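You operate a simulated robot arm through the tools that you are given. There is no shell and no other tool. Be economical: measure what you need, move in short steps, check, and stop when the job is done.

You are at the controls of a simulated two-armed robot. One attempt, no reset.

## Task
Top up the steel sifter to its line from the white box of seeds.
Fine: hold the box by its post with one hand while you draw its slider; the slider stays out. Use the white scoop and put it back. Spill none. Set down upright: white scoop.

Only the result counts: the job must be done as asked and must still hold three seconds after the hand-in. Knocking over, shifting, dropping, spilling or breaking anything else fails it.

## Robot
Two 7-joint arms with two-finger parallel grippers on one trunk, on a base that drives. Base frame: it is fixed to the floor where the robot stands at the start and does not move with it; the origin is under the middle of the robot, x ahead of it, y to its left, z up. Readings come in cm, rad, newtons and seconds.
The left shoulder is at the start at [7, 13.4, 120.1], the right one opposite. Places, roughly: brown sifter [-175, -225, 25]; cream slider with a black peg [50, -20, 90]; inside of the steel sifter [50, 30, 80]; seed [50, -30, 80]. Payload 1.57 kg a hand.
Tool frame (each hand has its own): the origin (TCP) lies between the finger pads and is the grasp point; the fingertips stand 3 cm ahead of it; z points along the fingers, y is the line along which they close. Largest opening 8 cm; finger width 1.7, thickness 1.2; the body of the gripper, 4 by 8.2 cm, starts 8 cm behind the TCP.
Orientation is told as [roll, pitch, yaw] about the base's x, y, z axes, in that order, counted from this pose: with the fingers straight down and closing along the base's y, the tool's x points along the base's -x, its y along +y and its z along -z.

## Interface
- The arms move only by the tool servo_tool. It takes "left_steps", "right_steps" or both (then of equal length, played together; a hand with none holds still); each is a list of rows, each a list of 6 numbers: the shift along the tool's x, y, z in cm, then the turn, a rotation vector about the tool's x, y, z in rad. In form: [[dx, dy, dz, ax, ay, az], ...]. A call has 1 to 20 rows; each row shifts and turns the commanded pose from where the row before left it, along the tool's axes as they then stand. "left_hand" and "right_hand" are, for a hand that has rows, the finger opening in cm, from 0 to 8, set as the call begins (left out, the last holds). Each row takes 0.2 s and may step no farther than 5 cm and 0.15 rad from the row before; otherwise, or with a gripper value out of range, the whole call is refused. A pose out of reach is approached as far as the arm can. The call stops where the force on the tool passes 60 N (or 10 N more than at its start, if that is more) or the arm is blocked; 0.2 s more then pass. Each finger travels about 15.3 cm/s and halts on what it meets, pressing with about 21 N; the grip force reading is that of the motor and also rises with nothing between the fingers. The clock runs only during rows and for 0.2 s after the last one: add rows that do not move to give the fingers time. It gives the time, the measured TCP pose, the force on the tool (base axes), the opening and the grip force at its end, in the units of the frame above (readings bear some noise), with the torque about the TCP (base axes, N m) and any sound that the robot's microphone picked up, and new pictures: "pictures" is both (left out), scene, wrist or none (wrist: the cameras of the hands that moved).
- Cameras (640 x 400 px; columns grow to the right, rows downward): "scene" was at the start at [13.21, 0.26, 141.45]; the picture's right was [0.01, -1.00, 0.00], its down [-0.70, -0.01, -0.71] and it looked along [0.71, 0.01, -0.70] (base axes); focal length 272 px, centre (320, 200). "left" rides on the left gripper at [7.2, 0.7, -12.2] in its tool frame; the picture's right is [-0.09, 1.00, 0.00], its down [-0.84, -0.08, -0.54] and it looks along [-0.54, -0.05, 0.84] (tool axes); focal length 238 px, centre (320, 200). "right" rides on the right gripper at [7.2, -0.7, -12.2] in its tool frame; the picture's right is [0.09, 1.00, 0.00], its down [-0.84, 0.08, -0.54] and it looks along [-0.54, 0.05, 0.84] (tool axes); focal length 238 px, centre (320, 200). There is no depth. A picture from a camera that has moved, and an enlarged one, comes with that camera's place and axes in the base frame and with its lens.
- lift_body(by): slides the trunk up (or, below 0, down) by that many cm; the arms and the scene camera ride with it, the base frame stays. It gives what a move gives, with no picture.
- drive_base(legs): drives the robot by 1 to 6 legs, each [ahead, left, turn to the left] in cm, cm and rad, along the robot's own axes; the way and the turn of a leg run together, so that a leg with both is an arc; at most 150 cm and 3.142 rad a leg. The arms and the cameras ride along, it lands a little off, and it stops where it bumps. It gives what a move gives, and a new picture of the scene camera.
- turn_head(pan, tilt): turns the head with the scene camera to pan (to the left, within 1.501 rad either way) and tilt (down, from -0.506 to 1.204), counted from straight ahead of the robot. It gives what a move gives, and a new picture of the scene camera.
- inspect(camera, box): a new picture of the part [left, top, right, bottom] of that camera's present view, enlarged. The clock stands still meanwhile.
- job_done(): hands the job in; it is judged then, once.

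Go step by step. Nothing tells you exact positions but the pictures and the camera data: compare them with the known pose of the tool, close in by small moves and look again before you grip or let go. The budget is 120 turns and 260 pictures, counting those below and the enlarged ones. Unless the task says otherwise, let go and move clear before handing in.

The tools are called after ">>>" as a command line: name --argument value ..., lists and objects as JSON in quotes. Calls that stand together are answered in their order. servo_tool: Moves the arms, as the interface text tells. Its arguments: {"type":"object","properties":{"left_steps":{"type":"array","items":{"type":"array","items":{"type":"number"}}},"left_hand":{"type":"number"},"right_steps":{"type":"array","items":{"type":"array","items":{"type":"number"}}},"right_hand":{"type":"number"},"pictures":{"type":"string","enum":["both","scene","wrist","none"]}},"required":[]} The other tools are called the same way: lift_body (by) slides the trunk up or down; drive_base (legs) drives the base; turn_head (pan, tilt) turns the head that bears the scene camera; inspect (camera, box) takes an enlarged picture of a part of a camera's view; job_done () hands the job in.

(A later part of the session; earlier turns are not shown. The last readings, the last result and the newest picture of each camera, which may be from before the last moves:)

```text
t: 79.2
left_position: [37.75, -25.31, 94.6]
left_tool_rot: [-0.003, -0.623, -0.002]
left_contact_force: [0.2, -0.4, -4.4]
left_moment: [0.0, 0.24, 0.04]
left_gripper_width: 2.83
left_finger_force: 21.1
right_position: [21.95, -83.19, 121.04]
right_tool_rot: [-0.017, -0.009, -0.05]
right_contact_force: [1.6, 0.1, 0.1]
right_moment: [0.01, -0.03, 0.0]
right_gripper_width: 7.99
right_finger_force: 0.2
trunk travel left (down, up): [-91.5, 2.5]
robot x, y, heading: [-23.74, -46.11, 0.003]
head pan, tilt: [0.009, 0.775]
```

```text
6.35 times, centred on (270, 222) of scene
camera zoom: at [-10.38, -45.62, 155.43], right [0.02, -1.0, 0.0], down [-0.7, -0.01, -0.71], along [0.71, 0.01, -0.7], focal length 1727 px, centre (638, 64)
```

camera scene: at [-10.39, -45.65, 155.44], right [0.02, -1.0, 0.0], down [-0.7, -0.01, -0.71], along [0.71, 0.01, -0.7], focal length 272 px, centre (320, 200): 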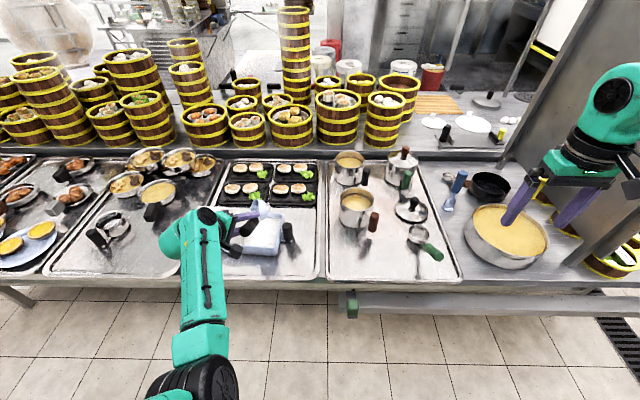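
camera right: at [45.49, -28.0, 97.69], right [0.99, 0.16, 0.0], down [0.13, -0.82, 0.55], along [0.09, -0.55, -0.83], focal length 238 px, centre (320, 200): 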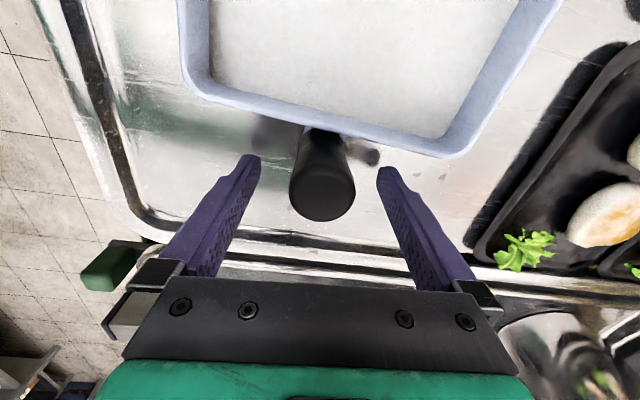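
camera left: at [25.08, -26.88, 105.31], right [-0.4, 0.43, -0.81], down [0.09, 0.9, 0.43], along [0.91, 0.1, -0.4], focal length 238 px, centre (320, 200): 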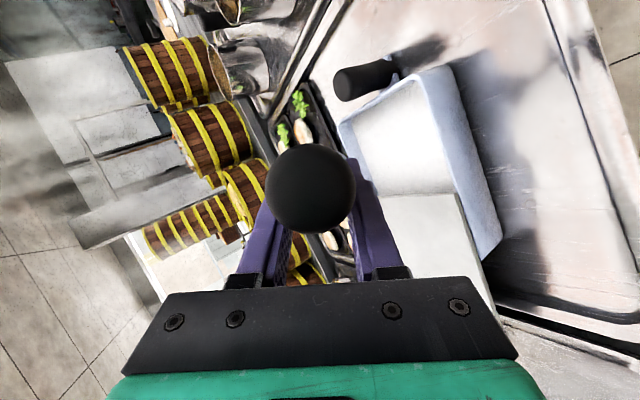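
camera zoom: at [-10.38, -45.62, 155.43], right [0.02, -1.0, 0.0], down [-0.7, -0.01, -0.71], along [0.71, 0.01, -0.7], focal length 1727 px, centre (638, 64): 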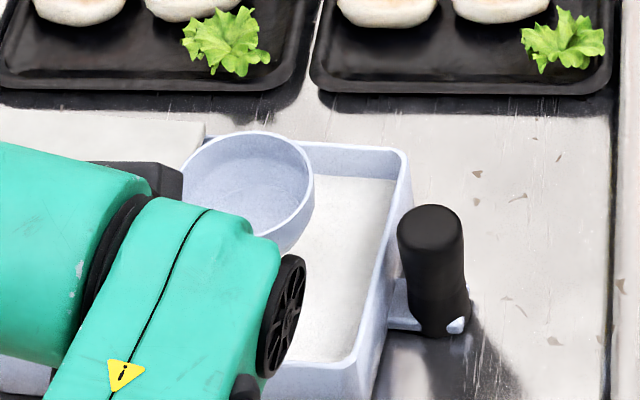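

>>> inspect --camera "scene" --box '[242, 205, 278, 228]'

```text
16.00 times, centred on (260, 216) of scene
camera zoom: at [-10.38, -45.62, 155.43], right [0.02, -1.0, 0.0], down [-0.7, -0.01, -0.71], along [0.71, 0.01, -0.7], focal length 4352 px, centre (1280, -64)
```

zoom: 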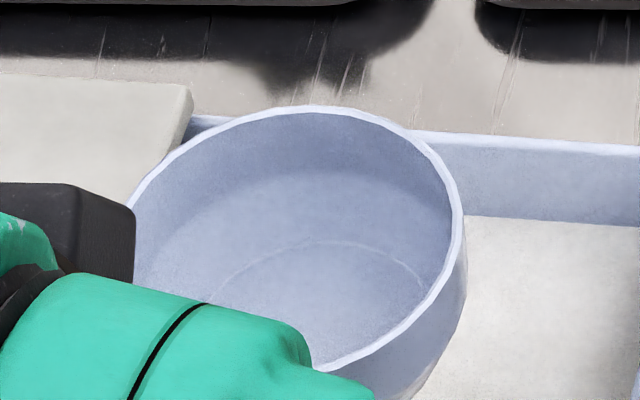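

The bowl came up empty: the white patch was just the box's seed surface showing through. I'll retry with a shallower tilt and a floor-level sweep.

>>> servo_tool --left_steps '[[0, -2.5, 0, 0, 0, 0], [0, 0, 0, 0.064, 0, -0.136], [0, 0, 0, 0.064, 0, -0.136], [0, 0, 0, 0.064, 0, -0.136], [0, 0, 0, 0.064, 0, -0.136], [0, 0, 0, 0.064, 0, -0.136], [0.63, 0.97, 1.2, 0, 0, 0], [0.63, 0.97, 1.2, 0, 0, 0], [0.4, 0.6, 0.75, 0, 0, 0], [0.2, 0.3, 0.36, 0, 0, 0], [0, 0, 0, 0, 0, 0]]' --pictures "none"

>>> inspect --camera "scene" --box '[230, 200, 310, 250]'

```text
t: 81.6
left_position: [37.83, -27.88, 89.57]
left_tool_rot: [-0.705, -0.382, 0.726]
left_contact_force: [1.3, 2.1, 3.8]
left_moment: [0.19, -0.55, 0.24]
left_gripper_width: 2.85
left_finger_force: 20.9
right_position: [21.81, -83.11, 121.05]
right_tool_rot: [-0.017, -0.011, -0.048]
right_contact_force: [0.6, -0.2, 0.3]
right_moment: [-0.02, 0.0, 0.0]
right_gripper_width: 8.01
right_finger_force: 0.1
trunk travel left (down, up): [-91.5, 2.5]
robot x, y, heading: [-23.94, -46.14, 0.006]
head pan, tilt: [0.009, 0.775]
```

```text
8.00 times, centred on (270, 225) of scene
camera zoom: at [-10.59, -45.58, 155.46], right [0.02, -1.0, 0.0], down [-0.7, -0.01, -0.72], along [0.72, 0.01, -0.7], focal length 2176 px, centre (720, 0)
```

zoom: 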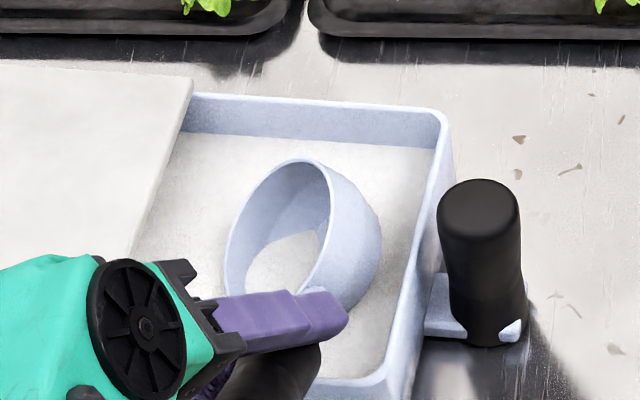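

>>> servo_tool --left_steps '[[-0.57, -0.87, -1.08, 0, 0, 0], [0, 0, 0, 0.061, 0, -0.13], [0, 0, 0, 0.061, 0, -0.13], [0, 0, 0, 0.061, 0, -0.13], [0, 0, 0, 0.061, 0, -0.13], [0, 0, 0, 0.061, 0, -0.13], [0, 0, 0, 0.061, 0, -0.13], [0, 0, 0, 0, 0, 0]]' --pictures "none"

>>> inspect --camera "scene" --box '[230, 200, 310, 250]'

```text
t: 83.4
left_position: [37.78, -27.83, 91.09]
left_tool_rot: [-1.123, 0.247, 1.193]
left_contact_force: [-0.7, 0.6, -3.8]
left_moment: [0.01, 0.24, 0.0]
left_gripper_width: 2.82
left_finger_force: 20.9
right_position: [21.93, -83.35, 120.96]
right_tool_rot: [-0.018, -0.008, -0.048]
right_contact_force: [-0.7, -0.3, -0.8]
right_moment: [-0.01, 0.01, 0.01]
right_gripper_width: 8.0
right_finger_force: 0.0
trunk travel left (down, up): [-91.5, 2.5]
robot x, y, heading: [-23.95, -45.97, 0.007]
head pan, tilt: [0.009, 0.775]
```

```text
8.00 times, centred on (270, 225) of scene
camera zoom: at [-10.4, -45.64, 155.44], right [0.02, -1.0, 0.0], down [-0.7, -0.01, -0.71], along [0.71, 0.01, -0.7], focal length 2176 px, centre (720, 0)
```

zoom: 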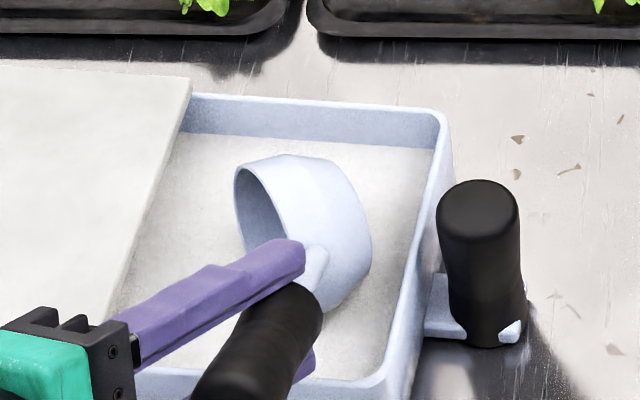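

>>> servo_tool --left_steps '[[-0.2, 0.7, 0.34, 0, 0, 0], [-0.2, 0.7, 0.34, 0, 0, 0], [-0.63, -0.03, -0.3, 0, 0, 0], [-0.63, -0.03, -0.3, 0, 0, 0], [-0.45, 0, -0.21, -0.064, 0, 0.136], [-0.43, 0.1, -0.2, -0.064, 0, 0.136], [-0.35, 0.1, -0.17, -0.064, 0, 0.136], [-0.24, 0.12, -0.12, -0.064, 0, 0.136], [0, 0, 0, 0, 0, 0]]' --pictures "none"

>>> inspect --camera "scene" --box '[230, 200, 310, 250]'

```text
t: 85.4
left_position: [37.68, -24.72, 89.32]
left_tool_rot: [-0.863, -0.213, 0.896]
left_contact_force: [0.3, -1.2, -2.1]
left_moment: [0.05, 0.05, -0.08]
left_gripper_width: 2.89
left_finger_force: 20.7
right_position: [21.96, -83.19, 121.0]
right_tool_rot: [-0.018, -0.009, -0.049]
right_contact_force: [0.8, 0.1, 0.4]
right_moment: [-0.05, 0.02, -0.01]
right_gripper_width: 8.0
right_finger_force: 0.1
trunk travel left (down, up): [-91.5, 2.5]
robot x, y, heading: [-23.91, -46.06, 0.003]
head pan, tilt: [0.009, 0.775]
```

```text
8.00 times, centred on (270, 225) of scene
camera zoom: at [-10.45, -45.67, 155.44], right [0.02, -1.0, 0.0], down [-0.7, -0.01, -0.71], along [0.71, 0.01, -0.7], focal length 2176 px, centre (720, 0)
```

zoom: 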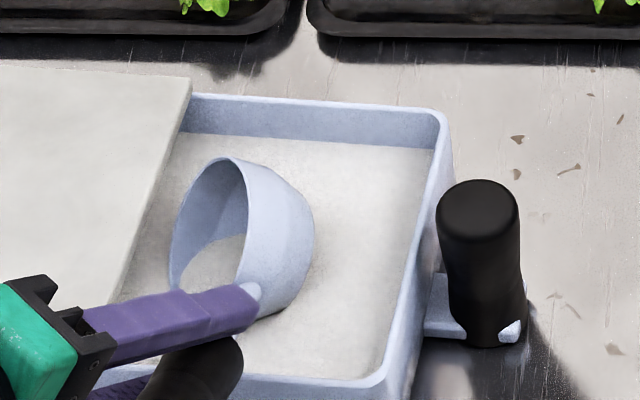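

A heap now seems to sit inside the bowl. Continue rolling it back.

>>> servo_tool --left_steps '[[0, 0, 0, -0.043, 0, 0.091], [0, 0, 0, -0.043, 0, 0.091], [0, 0, 0, -0.043, 0, 0.091], [0, 0, 0, -0.043, 0, 0.091], [0, 0, 0, -0.043, 0, 0.091], [0, 0, 0, -0.043, 0, 0.091], [0, 0, 0, 0, 0, 0]]' --pictures "none"

>>> inspect --camera "scene" --box '[230, 200, 310, 250]'

```text
t: 87.0
left_position: [37.65, -24.67, 89.31]
left_tool_rot: [-0.42, -0.544, 0.429]
left_contact_force: [0.3, -0.5, -4.1]
left_moment: [0.04, 0.27, 0.02]
left_gripper_width: 2.81
left_finger_force: 21.6
right_position: [21.96, -83.22, 120.96]
right_tool_rot: [-0.017, -0.009, -0.047]
right_contact_force: [-0.5, -0.4, -0.3]
right_moment: [-0.01, 0.01, 0.0]
right_gripper_width: 7.99
right_finger_force: 0.1
trunk travel left (down, up): [-91.5, 2.5]
robot x, y, heading: [-23.72, -45.96, 0.01]
head pan, tilt: [0.009, 0.775]
```

```text
8.00 times, centred on (270, 225) of scene
camera zoom: at [-10.39, -45.63, 155.43], right [0.02, -1.0, 0.0], down [-0.7, -0.01, -0.71], along [0.71, 0.01, -0.7], focal length 2176 px, centre (720, 0)
```

zoom: 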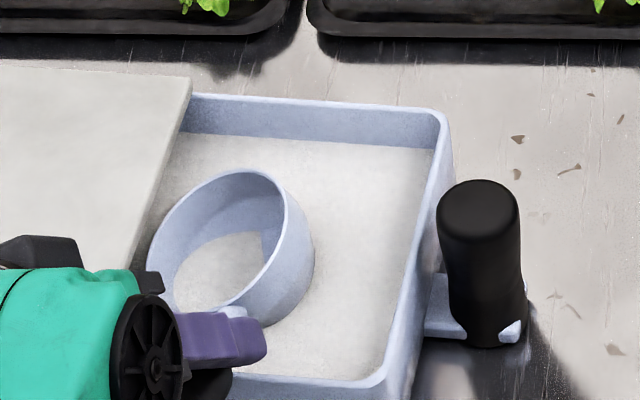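

>>> servo_tool --left_steps '[[-0.51, -0.6, -0.77, 0, 0, 0], [-0.76, -0.57, -1.16, 0, 0, 0], [-0.76, -0.57, -1.16, 0, 0, 0], [0, 0, 0, 0, 0, 0]]' --pictures "none"

>>> inspect --camera "scene" --box '[230, 195, 310, 245]'

```text
t: 88.0
left_position: [37.85, -25.18, 93.52]
left_tool_rot: [-0.421, -0.545, 0.431]
left_contact_force: [0.8, -0.5, -3.9]
left_moment: [0.05, 0.25, 0.0]
left_gripper_width: 2.75
left_finger_force: 21.2
right_position: [21.97, -83.19, 120.93]
right_tool_rot: [-0.018, -0.009, -0.049]
right_contact_force: [0.7, -0.4, 0.7]
right_moment: [-0.03, 0.02, 0.01]
right_gripper_width: 8.04
right_finger_force: 0.0
trunk travel left (down, up): [-91.5, 2.5]
robot x, y, heading: [-23.58, -46.04, 0.006]
head pan, tilt: [0.009, 0.775]
```

```text
8.00 times, centred on (270, 220) of scene
camera zoom: at [-10.4, -45.62, 155.44], right [0.02, -1.0, 0.0], down [-0.7, -0.01, -0.71], along [0.71, 0.01, -0.7], focal length 2176 px, centre (720, 40)
```

zoom: 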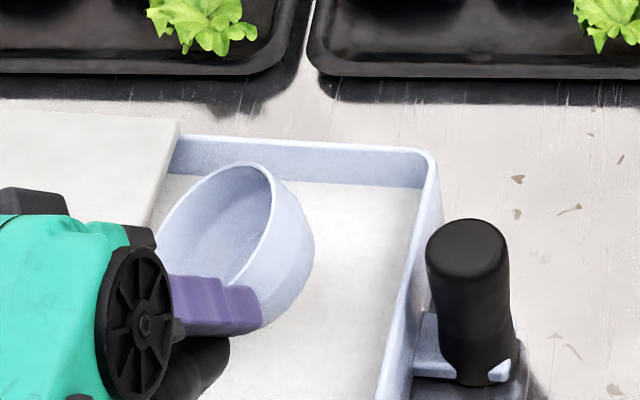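

Still empty. I'll test a dunk with the bowl nearly upright, pressed to the floor, to learn how seeds get in.

>>> servo_tool --left_steps '[[0, 0, 0, -0.064, 0, 0.136], [0, 0, 0, -0.064, 0, 0.136], [0, 0, 0, -0.056, 0, 0.118], [-1.62, 0, 1.17, 0, 0, 0], [0.87, 0, 1.2, 0, 0, 0], [0.87, 0, 1.2, 0, 0, 0], [0.58, 0, 0.81, 0, 0, 0], [0.3, 0, 0.4, 0, 0, 0], [0, 0, 0, 0, 0, 0]]' --pictures "none"

>>> inspect --camera "scene" --box '[230, 200, 310, 250]'

```text
t: 90.0
left_position: [39.8, -25.09, 89.17]
left_tool_rot: [0.02, -0.627, -0.029]
left_contact_force: [-0.3, 0.2, 4.4]
left_moment: [0.23, -0.63, 0.02]
left_gripper_width: 2.75
left_finger_force: 20.6
right_position: [21.76, -83.25, 121.09]
right_tool_rot: [-0.016, -0.01, -0.049]
right_contact_force: [-0.8, -0.5, 0.0]
right_moment: [0.04, 0.0, -0.04]
right_gripper_width: 8.01
right_finger_force: 0.0
trunk travel left (down, up): [-91.5, 2.5]
robot x, y, heading: [-23.38, -45.9, 0.006]
head pan, tilt: [0.009, 0.775]
```

```text
8.00 times, centred on (270, 225) of scene
camera zoom: at [-10.65, -45.7, 155.47], right [0.02, -1.0, 0.0], down [-0.7, -0.01, -0.72], along [0.72, 0.01, -0.7], focal length 2176 px, centre (720, 0)
```

zoom: 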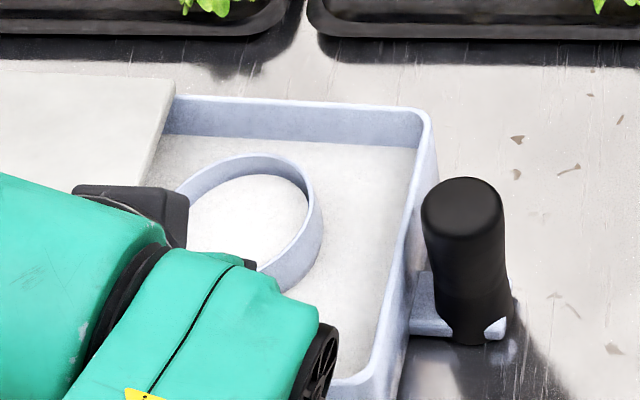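

>>> servo_tool --left_steps '[[0, 0, 0, 0, 0, 0], [-0.58, 0, -0.81, 0, 0, 0], [-0.87, 0, -1.2, 0, 0, 0], [-0.87, 0, -1.2, 0, 0, 0], [0, 0, 0, 0, 0, 0]]' --pictures "none"

>>> inspect --camera "scene" --box '[230, 195, 310, 245]'

```text
t: 91.2
left_position: [39.87, -25.06, 92.94]
left_tool_rot: [0.019, -0.622, -0.028]
left_contact_force: [-0.9, -0.2, -3.9]
left_moment: [0.01, 0.24, 0.02]
left_gripper_width: 2.75
left_finger_force: 21.3
right_position: [22.07, -83.39, 121.07]
right_tool_rot: [-0.017, -0.008, -0.05]
right_contact_force: [0.1, 0.2, 0.2]
right_moment: [0.02, 0.0, -0.01]
right_gripper_width: 8.01
right_finger_force: 0.0
trunk travel left (down, up): [-91.5, 2.5]
robot x, y, heading: [-23.59, -46.12, 0.007]
head pan, tilt: [0.009, 0.775]
```

```text
8.00 times, centred on (270, 220) of scene
camera zoom: at [-10.4, -45.63, 155.44], right [0.02, -1.0, 0.0], down [-0.7, -0.01, -0.71], along [0.71, 0.01, -0.7], focal length 2176 px, centre (720, 40)
```

zoom: 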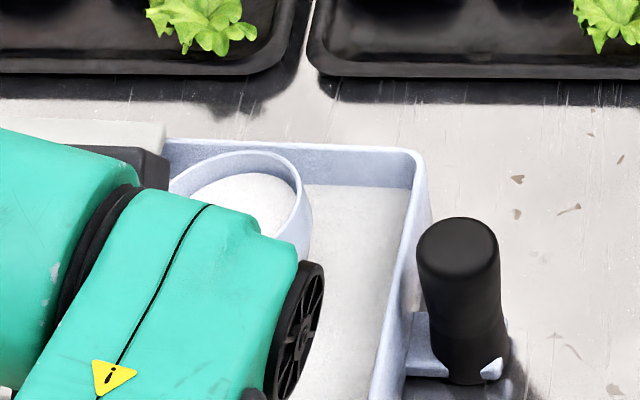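

The upright dunk filled the scoop. Raising it level, then driving left to the sifter.

>>> servo_tool --left_steps '[[-0.6, 0, -0.8, 0, 0, 0], [-1.2, 0, -1.65, 0, 0, 0], [-1.2, 0, -1.65, 0, 0, 0], [-1.2, 0, -1.65, 0, 0, 0], [-0.5, 0, -0.7, 0, 0, 0], [0, 0, 0, 0, 0, 0]]' --pictures "none"

>>> inspect --camera "scene" --box '[200, 170, 320, 245]'

```text
t: 92.6
left_position: [39.97, -25.18, 101.04]
left_tool_rot: [0.021, -0.623, -0.029]
left_contact_force: [0.1, -0.1, -4.1]
left_moment: [0.01, 0.25, 0.01]
left_gripper_width: 2.74
left_finger_force: 21.5
right_position: [21.95, -83.14, 121.0]
right_tool_rot: [-0.018, -0.009, -0.05]
right_contact_force: [0.0, -0.3, 0.9]
right_moment: [0.0, -0.02, -0.01]
right_gripper_width: 8.02
right_finger_force: 0.0
trunk travel left (down, up): [-91.5, 2.5]
robot x, y, heading: [-23.67, -46.02, 0.003]
head pan, tilt: [0.009, 0.775]
```

```text
5.33 times, centred on (260, 208) of scene
camera zoom: at [-10.37, -45.63, 155.43], right [0.02, -1.0, 0.0], down [-0.7, -0.01, -0.71], along [0.71, 0.01, -0.7], focal length 1451 px, centre (640, 160)
```

zoom: 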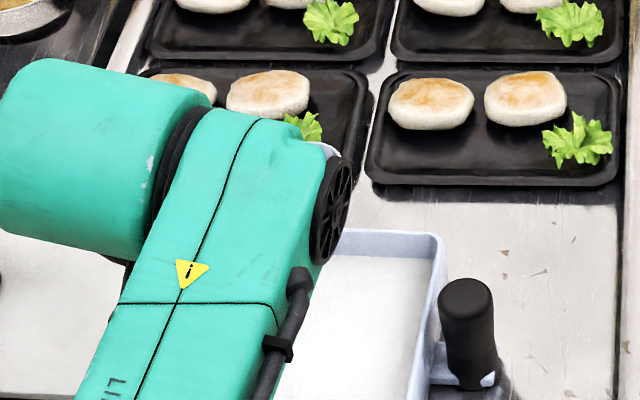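

>>> drive_base --legs '[[0, 49.5, 0]]'

>>> inspect --camera "scene" --box '[190, 170, 310, 245]'

```text
t: 95.5
left_position: [39.73, 24.69, 101.1]
left_tool_rot: [0.023, -0.624, -0.03]
left_contact_force: [-0.2, 0.0, -4.1]
left_moment: [0.0, 0.21, -0.01]
left_gripper_width: 2.73
left_finger_force: 21.1
right_position: [21.72, -33.5, 120.89]
right_tool_rot: [-0.016, -0.008, -0.054]
right_contact_force: [-0.2, 0.3, 0.6]
right_moment: [0.0, 0.0, -0.01]
right_gripper_width: 7.98
right_finger_force: 0.2
trunk travel left (down, up): [-91.5, 2.5]
robot x, y, heading: [-24.03, 4.26, 0.002]
head pan, tilt: [0.009, 0.775]
camera scene: at [-10.6, 4.24, 155.43], right [0.01, -1.0, 0.0], down [-0.7, -0.01, -0.71], along [0.71, 0.01, -0.7], focal length 272 px, centre (320, 200)
```

scene: 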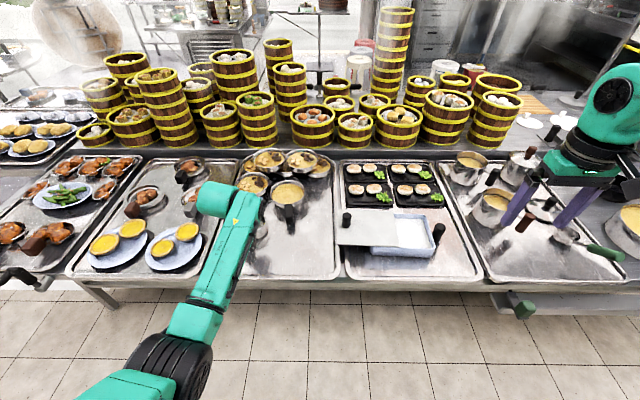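

```text
5.33 times, centred on (250, 208) of scene
camera zoom: at [-10.6, 4.24, 155.43], right [0.01, -1.0, 0.0], down [-0.7, -0.01, -0.71], along [0.71, 0.01, -0.7], focal length 1451 px, centre (693, 160)
```

zoom: 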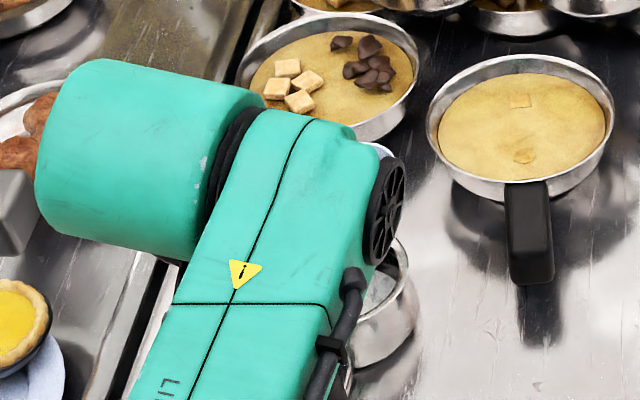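

>>> servo_tool --left_steps '[[1.03, 0, 1.43, 0, 0, 0], [1.03, 0, 1.43, 0, 0, 0], [1.03, -0.3, 1.43, 0, 0, 0], [0, 0, 0, 0.043, 0, -0.091], [0, 0, 0, 0.043, 0, -0.091], [0, 0, 0, 0.043, 0, -0.091], [0, 0, 0, 0.043, 0, -0.091], [0, 0, 0, 0, 0, 0]]' --pictures "none"

>>> inspect --camera "scene" --box '[200, 180, 296, 240]'

```text
t: 97.3
left_position: [39.76, 24.59, 95.68]
left_tool_rot: [-0.396, -0.554, 0.4]
left_contact_force: [-0.1, -0.2, -3.9]
left_moment: [0.06, 0.27, 0.01]
left_gripper_width: 2.74
left_finger_force: 21.3
right_position: [21.64, -33.25, 120.93]
right_tool_rot: [-0.018, -0.009, -0.052]
right_contact_force: [-0.5, -0.2, 0.5]
right_moment: [-0.01, -0.03, -0.04]
right_gripper_width: 7.97
right_finger_force: 0.1
trunk travel left (down, up): [-91.5, 2.5]
robot x, y, heading: [-23.52, 4.13, 0.003]
head pan, tilt: [0.009, 0.775]
```

```text
6.67 times, centred on (248, 210) of scene
camera zoom: at [-10.6, 4.44, 155.43], right [0.01, -1.0, 0.0], down [-0.7, -0.01, -0.71], along [0.71, 0.01, -0.7], focal length 1813 px, centre (800, 133)
```

zoom: 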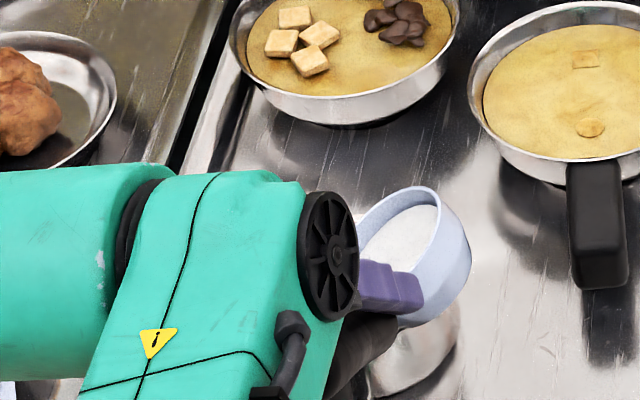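

>>> servo_tool --left_steps '[[-0.94, -0.2, 0.72, 0, 0, 0], [0, 0, 0, 0.043, 0, -0.091], [0, 0, 0, 0.043, 0, -0.091], [0, 0, 0, 0.043, 0, -0.091], [0, 0, 0, 0, 0, 0]]' --pictures "none"

>>> inspect --camera "scene" --box '[220, 185, 300, 235]'

>>> inspect --camera "left" --box '[0, 0, 640, 400]'

```text
t: 98.5
left_position: [40.86, 24.58, 95.7]
left_tool_rot: [-0.651, -0.418, 0.668]
left_contact_force: [-0.1, -0.1, -4.8]
left_moment: [0.08, 0.22, -0.02]
left_gripper_width: 2.77
left_finger_force: 20.6
right_position: [21.71, -33.29, 121.1]
right_tool_rot: [-0.017, -0.009, -0.053]
right_contact_force: [0.3, 0.2, -1.4]
right_moment: [0.0, 0.0, -0.02]
right_gripper_width: 7.99
right_finger_force: 0.1
trunk travel left (down, up): [-91.5, 2.5]
robot x, y, heading: [-23.77, 4.49, -0.001]
head pan, tilt: [0.009, 0.775]
```

```text
8.00 times, centred on (260, 210) of scene
camera zoom: at [-10.58, 4.44, 155.43], right [0.01, -1.0, 0.0], down [-0.7, -0.01, -0.71], along [0.71, 0.01, -0.7], focal length 2176 px, centre (800, 120)
```

zoom: 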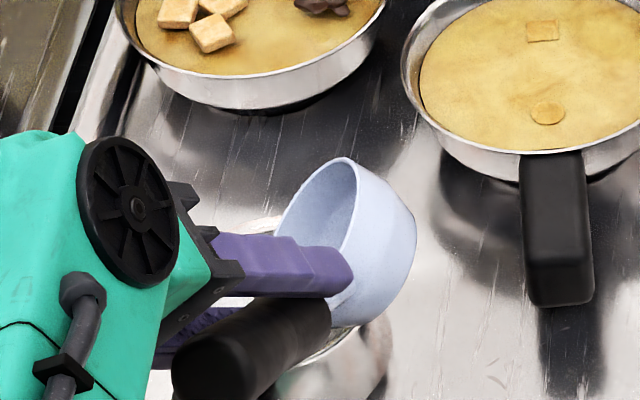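

```text
1.00 times, centred on (320, 200) of left
camera zoom: at [27.83, 24.27, 101.15], right [-0.23, 0.83, -0.52], down [0.28, 0.56, 0.78], along [0.93, 0.03, -0.36], focal length 238 px, centre (320, 200)
```

zoom: 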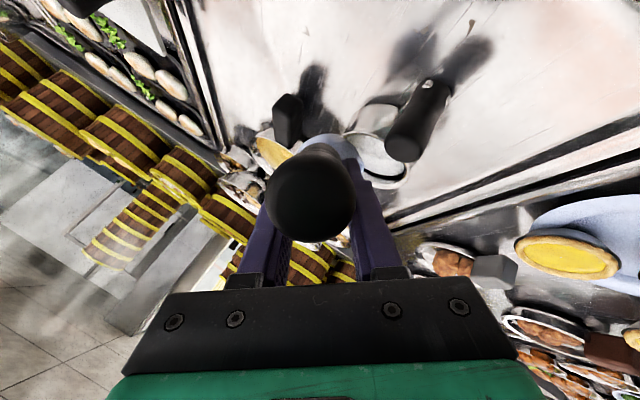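

>>> inspect --camera "left" --box '[330, 70, 490, 200]'

>>> inspect --camera "scene" --box '[236, 195, 276, 240]'

```text
3.08 times, centred on (410, 135) of left
camera zoom: at [27.83, 24.27, 101.15], right [-0.23, 0.83, -0.52], down [0.28, 0.56, 0.78], along [0.93, 0.03, -0.36], focal length 733 px, centre (43, 400)
```

zoom: 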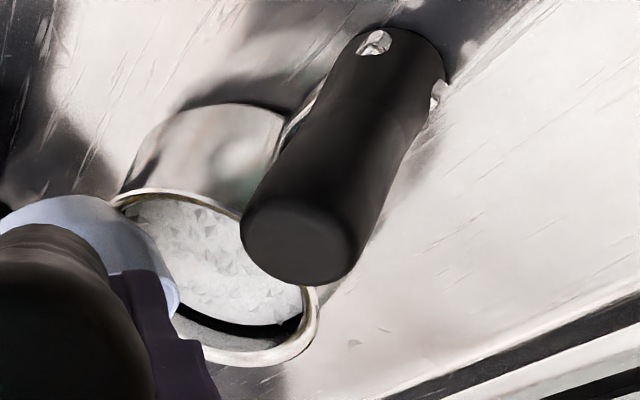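

```text
8.89 times, centred on (256, 218) of scene
camera zoom: at [-10.58, 4.44, 155.43], right [0.01, -1.0, 0.0], down [-0.7, -0.01, -0.71], along [0.71, 0.01, -0.7], focal length 2418 px, centre (889, 44)
```

zoom: 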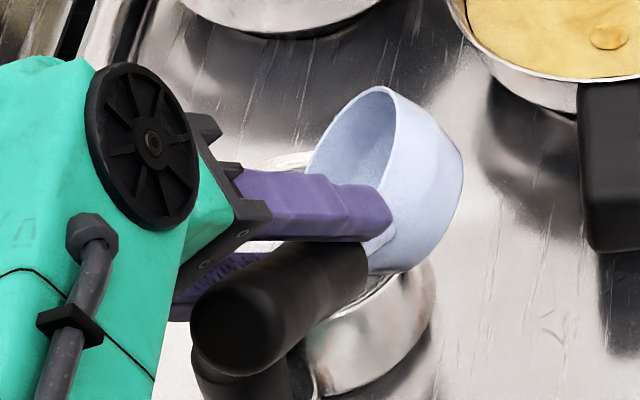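

Much has poured. I'll roll back, raise, and shift aside to check the sifter's level.

>>> servo_tool --left_steps '[[0, 0, 0, -0.051, 0, 0.109], [0, 0, 0, -0.051, 0, 0.109], [0, 0, 0, -0.051, 0, 0.109], [0, 0, 0, -0.051, 0, 0.109], [0, 0, 0, -0.051, 0, 0.109], [0, 0, 0, -0.043, 0, 0.092], [-1.17, 0, -1.62, 0, 0, 0], [-1.17, 0, -1.62, 0, 0, 0], [-0.6, 0, -0.8, 0, 0, 0], [0, 0, 0, 0, 0, 0]]' --pictures "none"

>>> drive_base --legs '[[0, -13, 0]]'

>>> inspect --camera "scene" --box '[160, 190, 240, 240]'

>>> inspect --camera "scene" --box '[220, 165, 300, 215]'

```text
t: 100.7
left_position: [40.95, 24.44, 100.8]
left_tool_rot: [0.018, -0.623, -0.032]
left_contact_force: [-0.6, 0.5, -3.8]
left_moment: [-0.01, 0.25, 0.0]
left_gripper_width: 2.76
left_finger_force: 20.6
right_position: [21.76, -33.2, 121.07]
right_tool_rot: [-0.019, -0.008, -0.053]
right_contact_force: [0.4, 0.2, -0.1]
right_moment: [-0.02, 0.02, -0.01]
right_gripper_width: 8.01
right_finger_force: 0.1
trunk travel left (down, up): [-91.5, 2.5]
robot x, y, heading: [-24.2, 4.0, -0.001]
head pan, tilt: [0.009, 0.775]
```

```text
t: 102.0
left_position: [40.91, 11.66, 100.69]
left_tool_rot: [0.016, -0.626, -0.031]
left_contact_force: [-0.4, -0.3, -3.7]
left_moment: [0.0, 0.24, 0.0]
left_gripper_width: 2.75
left_finger_force: 21.4
right_position: [21.67, -46.16, 121.0]
right_tool_rot: [-0.021, -0.009, -0.055]
right_contact_force: [-1.0, -0.1, 0.6]
right_moment: [-0.07, -0.01, -0.01]
right_gripper_width: 8.02
right_finger_force: 0.0
trunk travel left (down, up): [-91.5, 2.5]
robot x, y, heading: [-24.08, -8.81, -0.001]
head pan, tilt: [0.009, 0.775]
camera scene: at [-10.57, -8.25, 155.43], right [0.01, -1.0, 0.0], down [-0.7, -0.01, -0.71], along [0.71, 0.01, -0.7], focal length 272 px, centre (320, 200)
```

scene: 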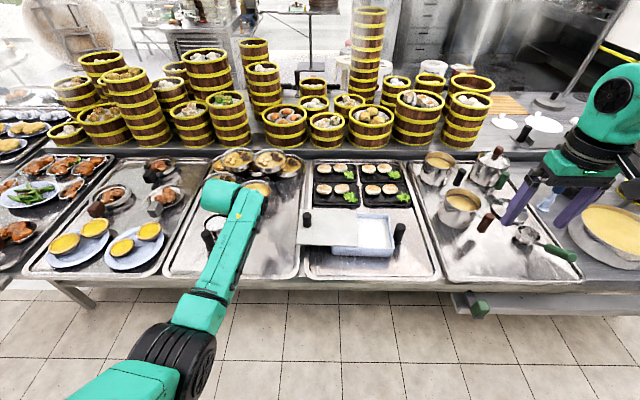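

```text
8.00 times, centred on (200, 215) of scene
camera zoom: at [-10.57, -8.25, 155.43], right [0.01, -1.0, 0.0], down [-0.7, -0.01, -0.71], along [0.71, 0.01, -0.7], focal length 2176 px, centre (1280, 80)
```

zoom: 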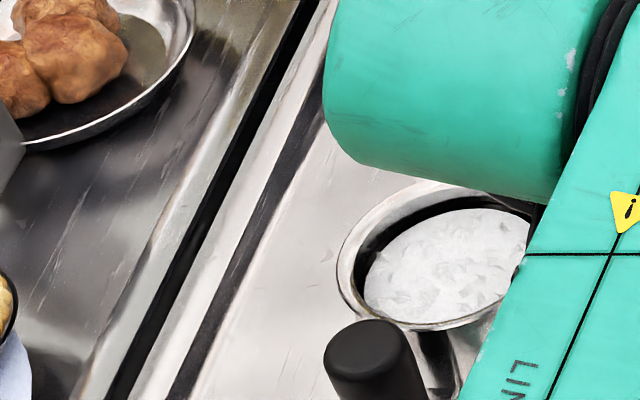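

```text
8.00 times, centred on (260, 190) of scene
camera zoom: at [-10.57, -8.25, 155.43], right [0.01, -1.0, 0.0], down [-0.7, -0.01, -0.71], along [0.71, 0.01, -0.7], focal length 2176 px, centre (800, 280)
```

zoom: 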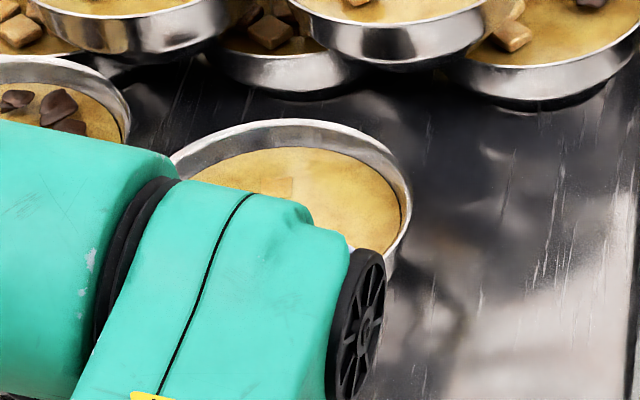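

>>> drive_base --legs '[[0, -14, 0]]'

>>> inspect --camera "scene" --box '[160, 190, 224, 230]'

>>> inspect --camera "scene" --box '[220, 165, 300, 215]'

```text
t: 103.3
left_position: [40.9, -2.36, 100.55]
left_tool_rot: [0.016, -0.625, -0.03]
left_contact_force: [0.0, 0.6, -4.8]
left_moment: [-0.01, 0.19, 0.0]
left_gripper_width: 2.75
left_finger_force: 21.6
right_position: [21.57, -60.03, 121.15]
right_tool_rot: [-0.019, -0.007, -0.051]
right_contact_force: [0.3, -0.3, 0.4]
right_moment: [-0.02, 0.0, 0.04]
right_gripper_width: 8.01
right_finger_force: 0.1
trunk travel left (down, up): [-91.5, 2.5]
robot x, y, heading: [-23.71, -23.13, 0.006]
head pan, tilt: [0.009, 0.775]
camera scene: at [-10.57, -22.19, 155.44], right [0.01, -1.0, 0.0], down [-0.7, -0.01, -0.71], along [0.71, 0.01, -0.7], focal length 272 px, centre (320, 200)
```

scene: 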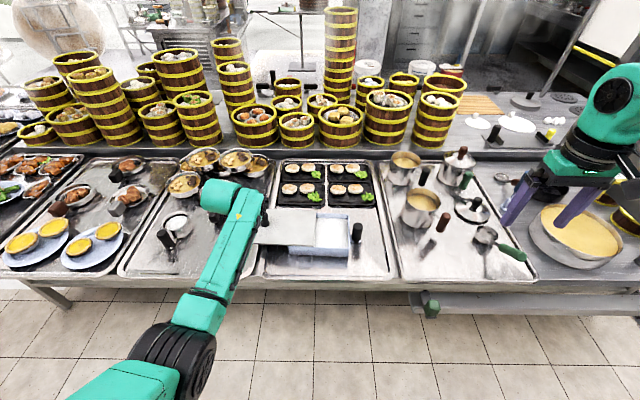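

```text
10.00 times, centred on (192, 210) of scene
camera zoom: at [-10.57, -22.19, 155.44], right [0.01, -1.0, 0.0], down [-0.7, -0.01, -0.71], along [0.71, 0.01, -0.7], focal length 2720 px, centre (1600, 100)
```

zoom: 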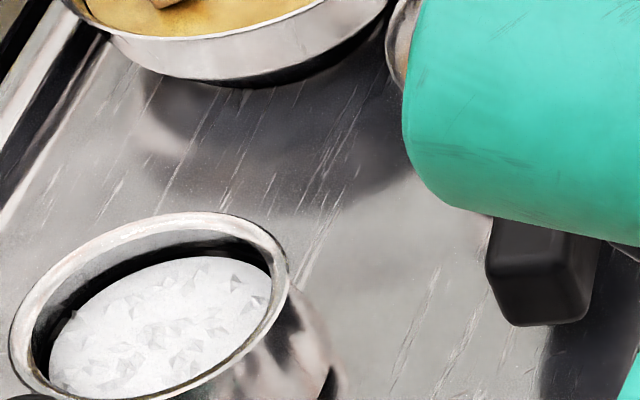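

```text
8.00 times, centred on (260, 190) of scene
camera zoom: at [-10.57, -22.19, 155.44], right [0.01, -1.0, 0.0], down [-0.7, -0.01, -0.71], along [0.71, 0.01, -0.7], focal length 2176 px, centre (800, 280)
```

zoom: 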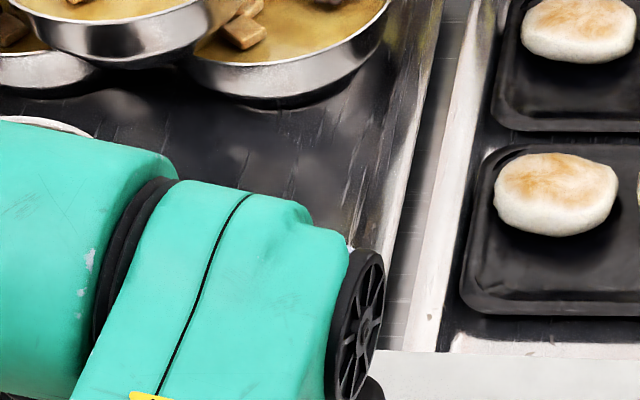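

>>> inspect --camera "scene" --box '[158, 207, 194, 234]'

```text
14.81 times, centred on (176, 220) of scene
camera zoom: at [-10.57, -22.19, 155.44], right [0.01, -1.0, 0.0], down [-0.7, -0.01, -0.71], along [0.71, 0.01, -0.7], focal length 4029 px, centre (2453, -104)
```

zoom: 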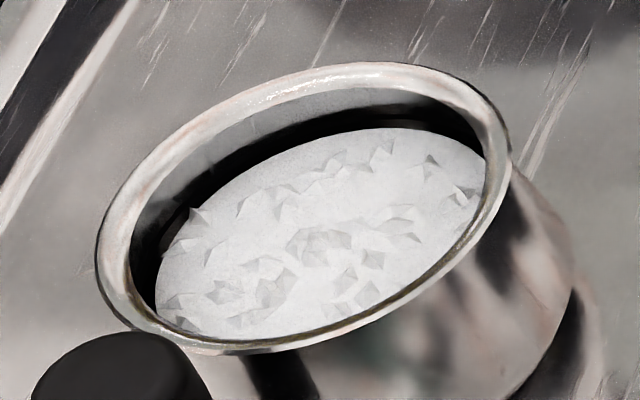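

The level rose to just under the dark line. I'll return over the sifter to see whether the scoop still holds seeds, and pour a bit more.

>>> drive_base --legs '[[0, 27, 0]]'

>>> servo_tool --left_steps '[[1.03, 0, 1.43, 0, 0, 0], [1.03, 0, 1.43, 0, 0, 0], [0.8, 0, 1.1, 0, 0, 0], [0, 0, 0, 0.043, 0, -0.091], [0, 0, 0, 0.043, 0, -0.091], [0, 0, 0, 0.043, 0, -0.091], [0, 0, 0, 0.043, 0, -0.091], [0, 0, 0, 0.043, 0, -0.091], [0, 0, 0, 0, 0, 0]]' --pictures "none"

>>> inspect --camera "scene" --box '[220, 185, 300, 235]'

>>> inspect --camera "left" --box '[330, 70, 490, 200]'

```text
t: 105.3
left_position: [41.09, 24.61, 100.65]
left_tool_rot: [0.02, -0.626, -0.04]
left_contact_force: [0.3, -0.3, -4.1]
left_moment: [0.0, 0.24, -0.02]
left_gripper_width: 2.74
left_finger_force: 21.1
right_position: [21.44, -33.11, 120.85]
right_tool_rot: [-0.015, -0.01, -0.059]
right_contact_force: [0.5, 0.1, -0.4]
right_moment: [-0.01, 0.03, -0.02]
right_gripper_width: 8.01
right_finger_force: 0.0
trunk travel left (down, up): [-91.5, 2.5]
robot x, y, heading: [-23.65, 5.13, -0.007]
head pan, tilt: [0.009, 0.775]
camera scene: at [-10.52, 4.78, 155.43], right [0.0, -1.0, 0.0], down [-0.7, 0.0, -0.71], along [0.71, 0.0, -0.7], focal length 272 px, centre (320, 200)
```

scene: 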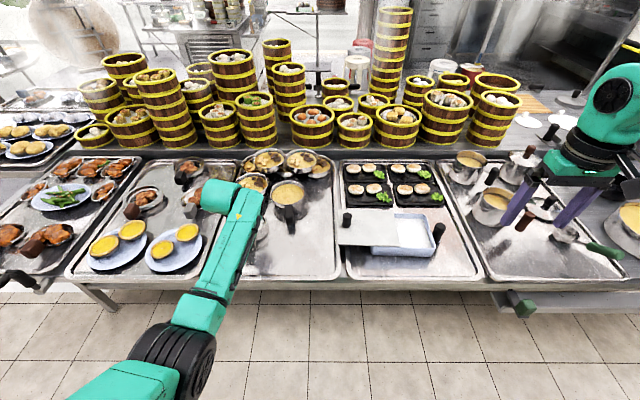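

```text
t: 107.3
left_position: [41.16, 24.84, 95.74]
left_tool_rot: [-0.491, -0.515, 0.489]
left_contact_force: [0.5, 0.2, -4.2]
left_moment: [0.03, 0.21, -0.01]
left_gripper_width: 2.74
left_finger_force: 21.0
right_position: [21.51, -32.8, 120.97]
right_tool_rot: [-0.017, -0.009, -0.059]
right_contact_force: [-0.2, 0.5, 0.3]
right_moment: [0.01, -0.03, -0.01]
right_gripper_width: 7.99
right_finger_force: 0.0
trunk travel left (down, up): [-91.5, 2.5]
robot x, y, heading: [-24.12, 4.8, -0.002]
head pan, tilt: [0.009, 0.775]
```

```text
8.00 times, centred on (260, 210) of scene
camera zoom: at [-10.51, 5.06, 155.43], right [0.0, -1.0, 0.0], down [-0.7, 0.0, -0.71], along [0.71, 0.0, -0.7], focal length 2176 px, centre (800, 120)
```

zoom: 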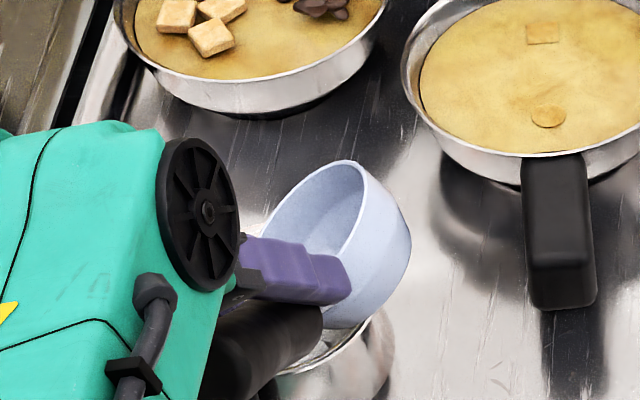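

```text
3.08 times, centred on (410, 135) of left
camera zoom: at [28.07, 24.99, 101.22], right [-0.14, 0.92, -0.36], down [0.33, 0.39, 0.86], along [0.93, 0.0, -0.36], focal length 733 px, centre (43, 400)
```

zoom: 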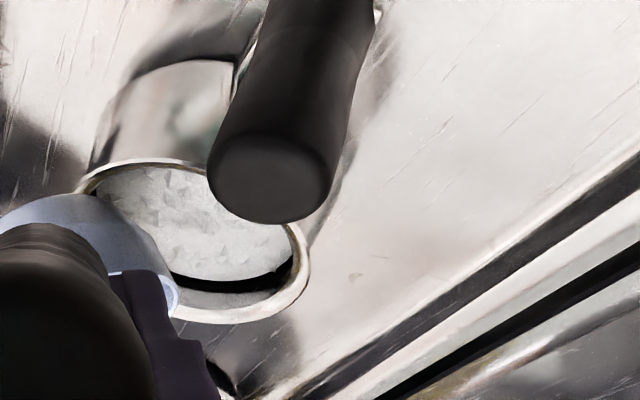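

>>> inspect --camera "left" --box '[366, 140, 434, 182]'

>>> servo_tool --left_steps '[[0, 0, 0, 0.043, 0, -0.091], [0, 0, 0, 0.043, 0, -0.091], [0, 0, 0, 0.043, 0, -0.091], [0, 0, 0, 0.043, 0, -0.091], [0, 0, 0, 0.043, 0, -0.091], [0, 0, 0, 0.043, 0, -0.091], [0, 0, 0, 0, 0, 0]]' --pictures "none"

>>> inspect --camera "left" --box '[350, 90, 446, 150]'

>>> inspect --camera "scene" --box '[220, 185, 300, 235]'

```text
9.41 times, centred on (400, 161) of left
camera zoom: at [28.07, 24.99, 101.22], right [-0.14, 0.92, -0.36], down [0.33, 0.39, 0.86], along [0.93, 0.0, -0.36], focal length 2243 px, centre (-433, 567)
```

zoom: 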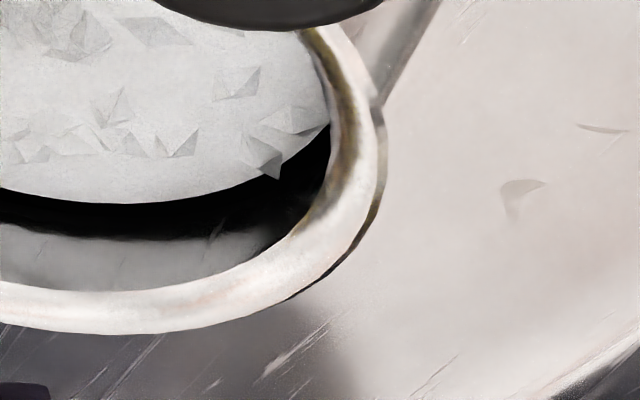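

```text
t: 108.9
left_position: [40.97, 24.88, 95.94]
left_tool_rot: [-0.906, -0.159, 0.929]
left_contact_force: [-0.3, 1.9, -1.2]
left_moment: [0.21, -0.09, 0.16]
left_gripper_width: 2.77
left_finger_force: 20.9
right_position: [21.46, -32.9, 120.98]
right_tool_rot: [-0.017, -0.009, -0.061]
right_contact_force: [0.4, 0.6, 0.6]
right_moment: [0.0, 0.01, 0.0]
right_gripper_width: 8.01
right_finger_force: 0.1
trunk travel left (down, up): [-91.5, 2.5]
robot x, y, heading: [-24.13, 4.72, -0.01]
head pan, tilt: [0.009, 0.775]
```

```text
6.67 times, centred on (398, 120) of left
camera zoom: at [28.1, 24.21, 101.5], right [-0.36, 0.54, -0.76], down [0.15, 0.84, 0.52], along [0.92, 0.07, -0.39], focal length 1589 px, centre (-200, 733)
```

zoom: 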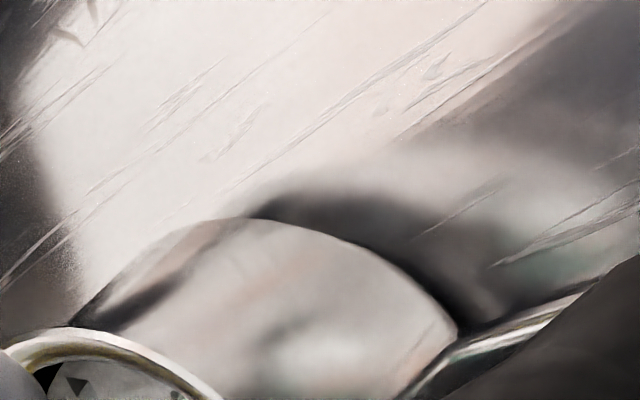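

```text
8.00 times, centred on (260, 210) of scene
camera zoom: at [-10.61, 5.08, 155.45], right [0.0, -1.0, 0.0], down [-0.7, 0.0, -0.71], along [0.71, 0.0, -0.7], focal length 2176 px, centre (800, 120)
```

zoom: 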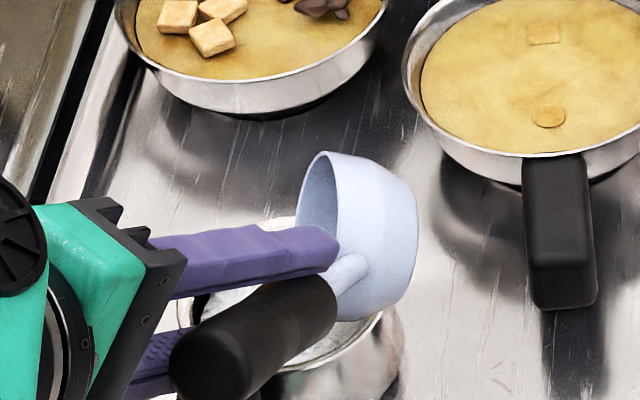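

The lip touched the sifter lightly; raise right away.

>>> servo_tool --left_steps '[[-0.16, -0.78, -0.61, 0, 0, 0], [-0.16, -0.78, -0.61, 0, 0, 0], [0, 0, 0, 0, 0, 0]]' --pictures "wrist"

>>> inspect --camera "scene" --box '[220, 185, 300, 235]'

```text
t: 109.7
left_position: [40.94, 24.79, 97.75]
left_tool_rot: [-0.903, -0.162, 0.926]
left_contact_force: [0.4, 1.0, -4.8]
left_moment: [0.11, 0.24, 0.0]
left_gripper_width: 2.73
left_finger_force: 21.2
right_position: [21.47, -32.8, 120.98]
right_tool_rot: [-0.016, -0.008, -0.061]
right_contact_force: [-0.8, -1.2, 0.4]
right_moment: [0.01, 0.01, 0.04]
right_gripper_width: 8.02
right_finger_force: 0.0
trunk travel left (down, up): [-91.5, 2.5]
robot x, y, heading: [-23.63, 4.77, -0.004]
head pan, tilt: [0.009, 0.775]
camera left: at [28.12, 24.13, 103.47], right [-0.36, 0.54, -0.76], down [0.16, 0.84, 0.52], along [0.92, 0.07, -0.39], focal length 238 px, centre (320, 200)
```

left: 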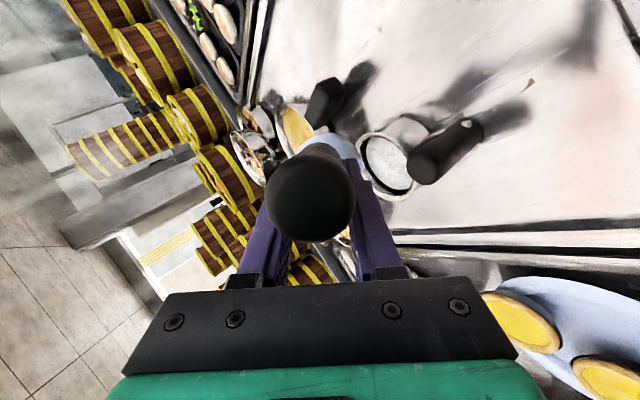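

```text
8.00 times, centred on (260, 210) of scene
camera zoom: at [-10.51, 5.07, 155.43], right [0.0, -1.0, 0.0], down [-0.7, 0.0, -0.71], along [0.71, 0.0, -0.7], focal length 2176 px, centre (800, 120)
```

zoom: 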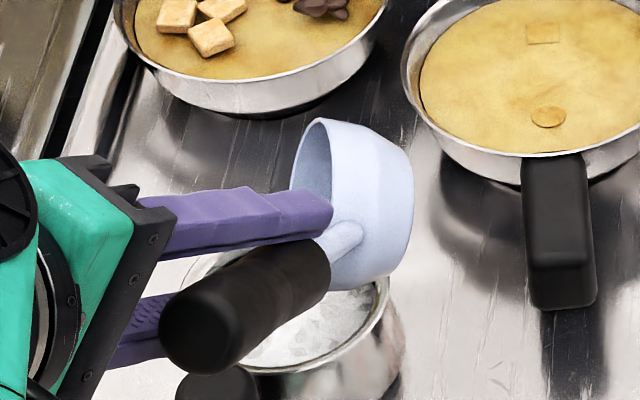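

>>> inspect --camera "left" --box '[350, 105, 446, 205]'

>>> inspect --camera "scene" --box '[240, 212, 280, 237]'

```text
4.00 times, centred on (398, 155) of left
camera zoom: at [28.12, 24.13, 103.47], right [-0.36, 0.54, -0.76], down [0.16, 0.84, 0.52], along [0.92, 0.07, -0.39], focal length 953 px, centre (8, 380)
```

zoom: 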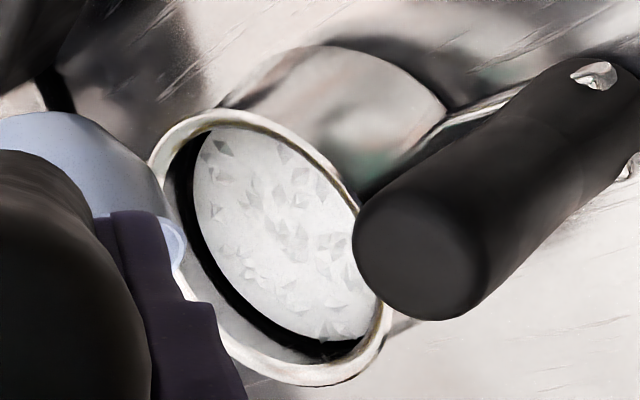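

```text
16.00 times, centred on (260, 224) of scene
camera zoom: at [-10.51, 5.07, 155.43], right [0.0, -1.0, 0.0], down [-0.7, 0.0, -0.71], along [0.71, 0.0, -0.7], focal length 4352 px, centre (1280, -192)
```

zoom: 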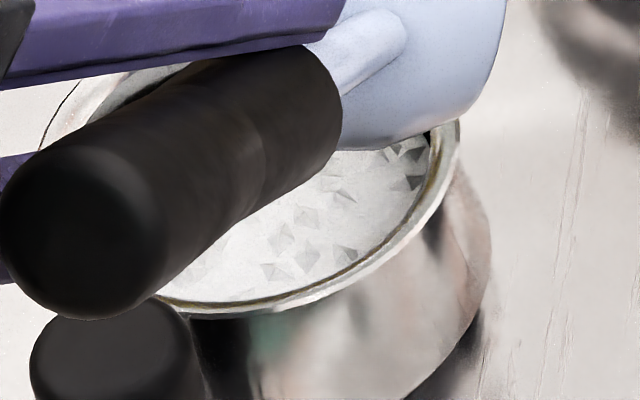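

>>> inspect --camera "left" --box '[384, 150, 448, 206]'

>>> inspect --camera "left" --box '[386, 168, 426, 203]'

```text
7.14 times, centred on (416, 178) of left
camera zoom: at [28.12, 24.13, 103.47], right [-0.36, 0.54, -0.76], down [0.16, 0.84, 0.52], along [0.92, 0.07, -0.39], focal length 1702 px, centre (-366, 357)
```

zoom: 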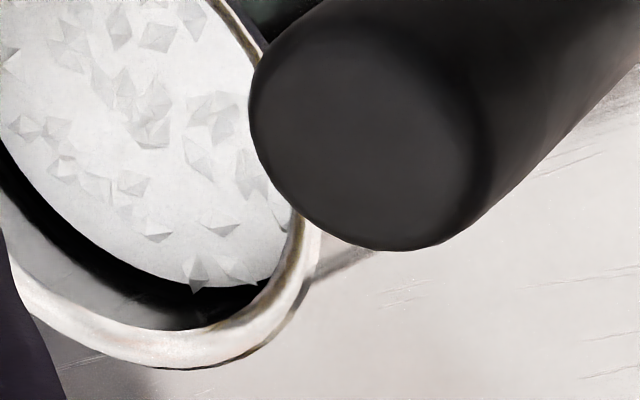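

```text
11.43 times, centred on (406, 186) of left
camera zoom: at [28.12, 24.13, 103.47], right [-0.36, 0.54, -0.76], down [0.16, 0.84, 0.52], along [0.92, 0.07, -0.39], focal length 2724 px, centre (-663, 366)
```

zoom: 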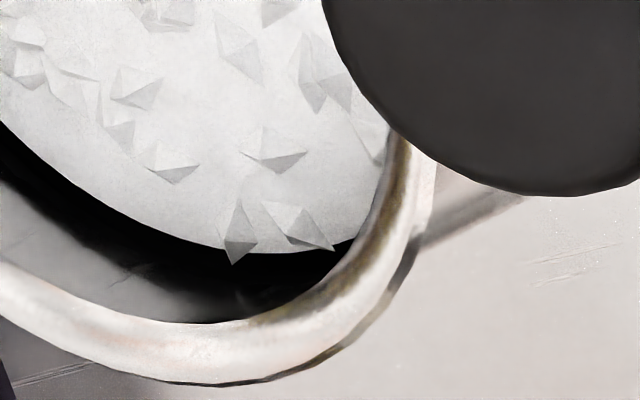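

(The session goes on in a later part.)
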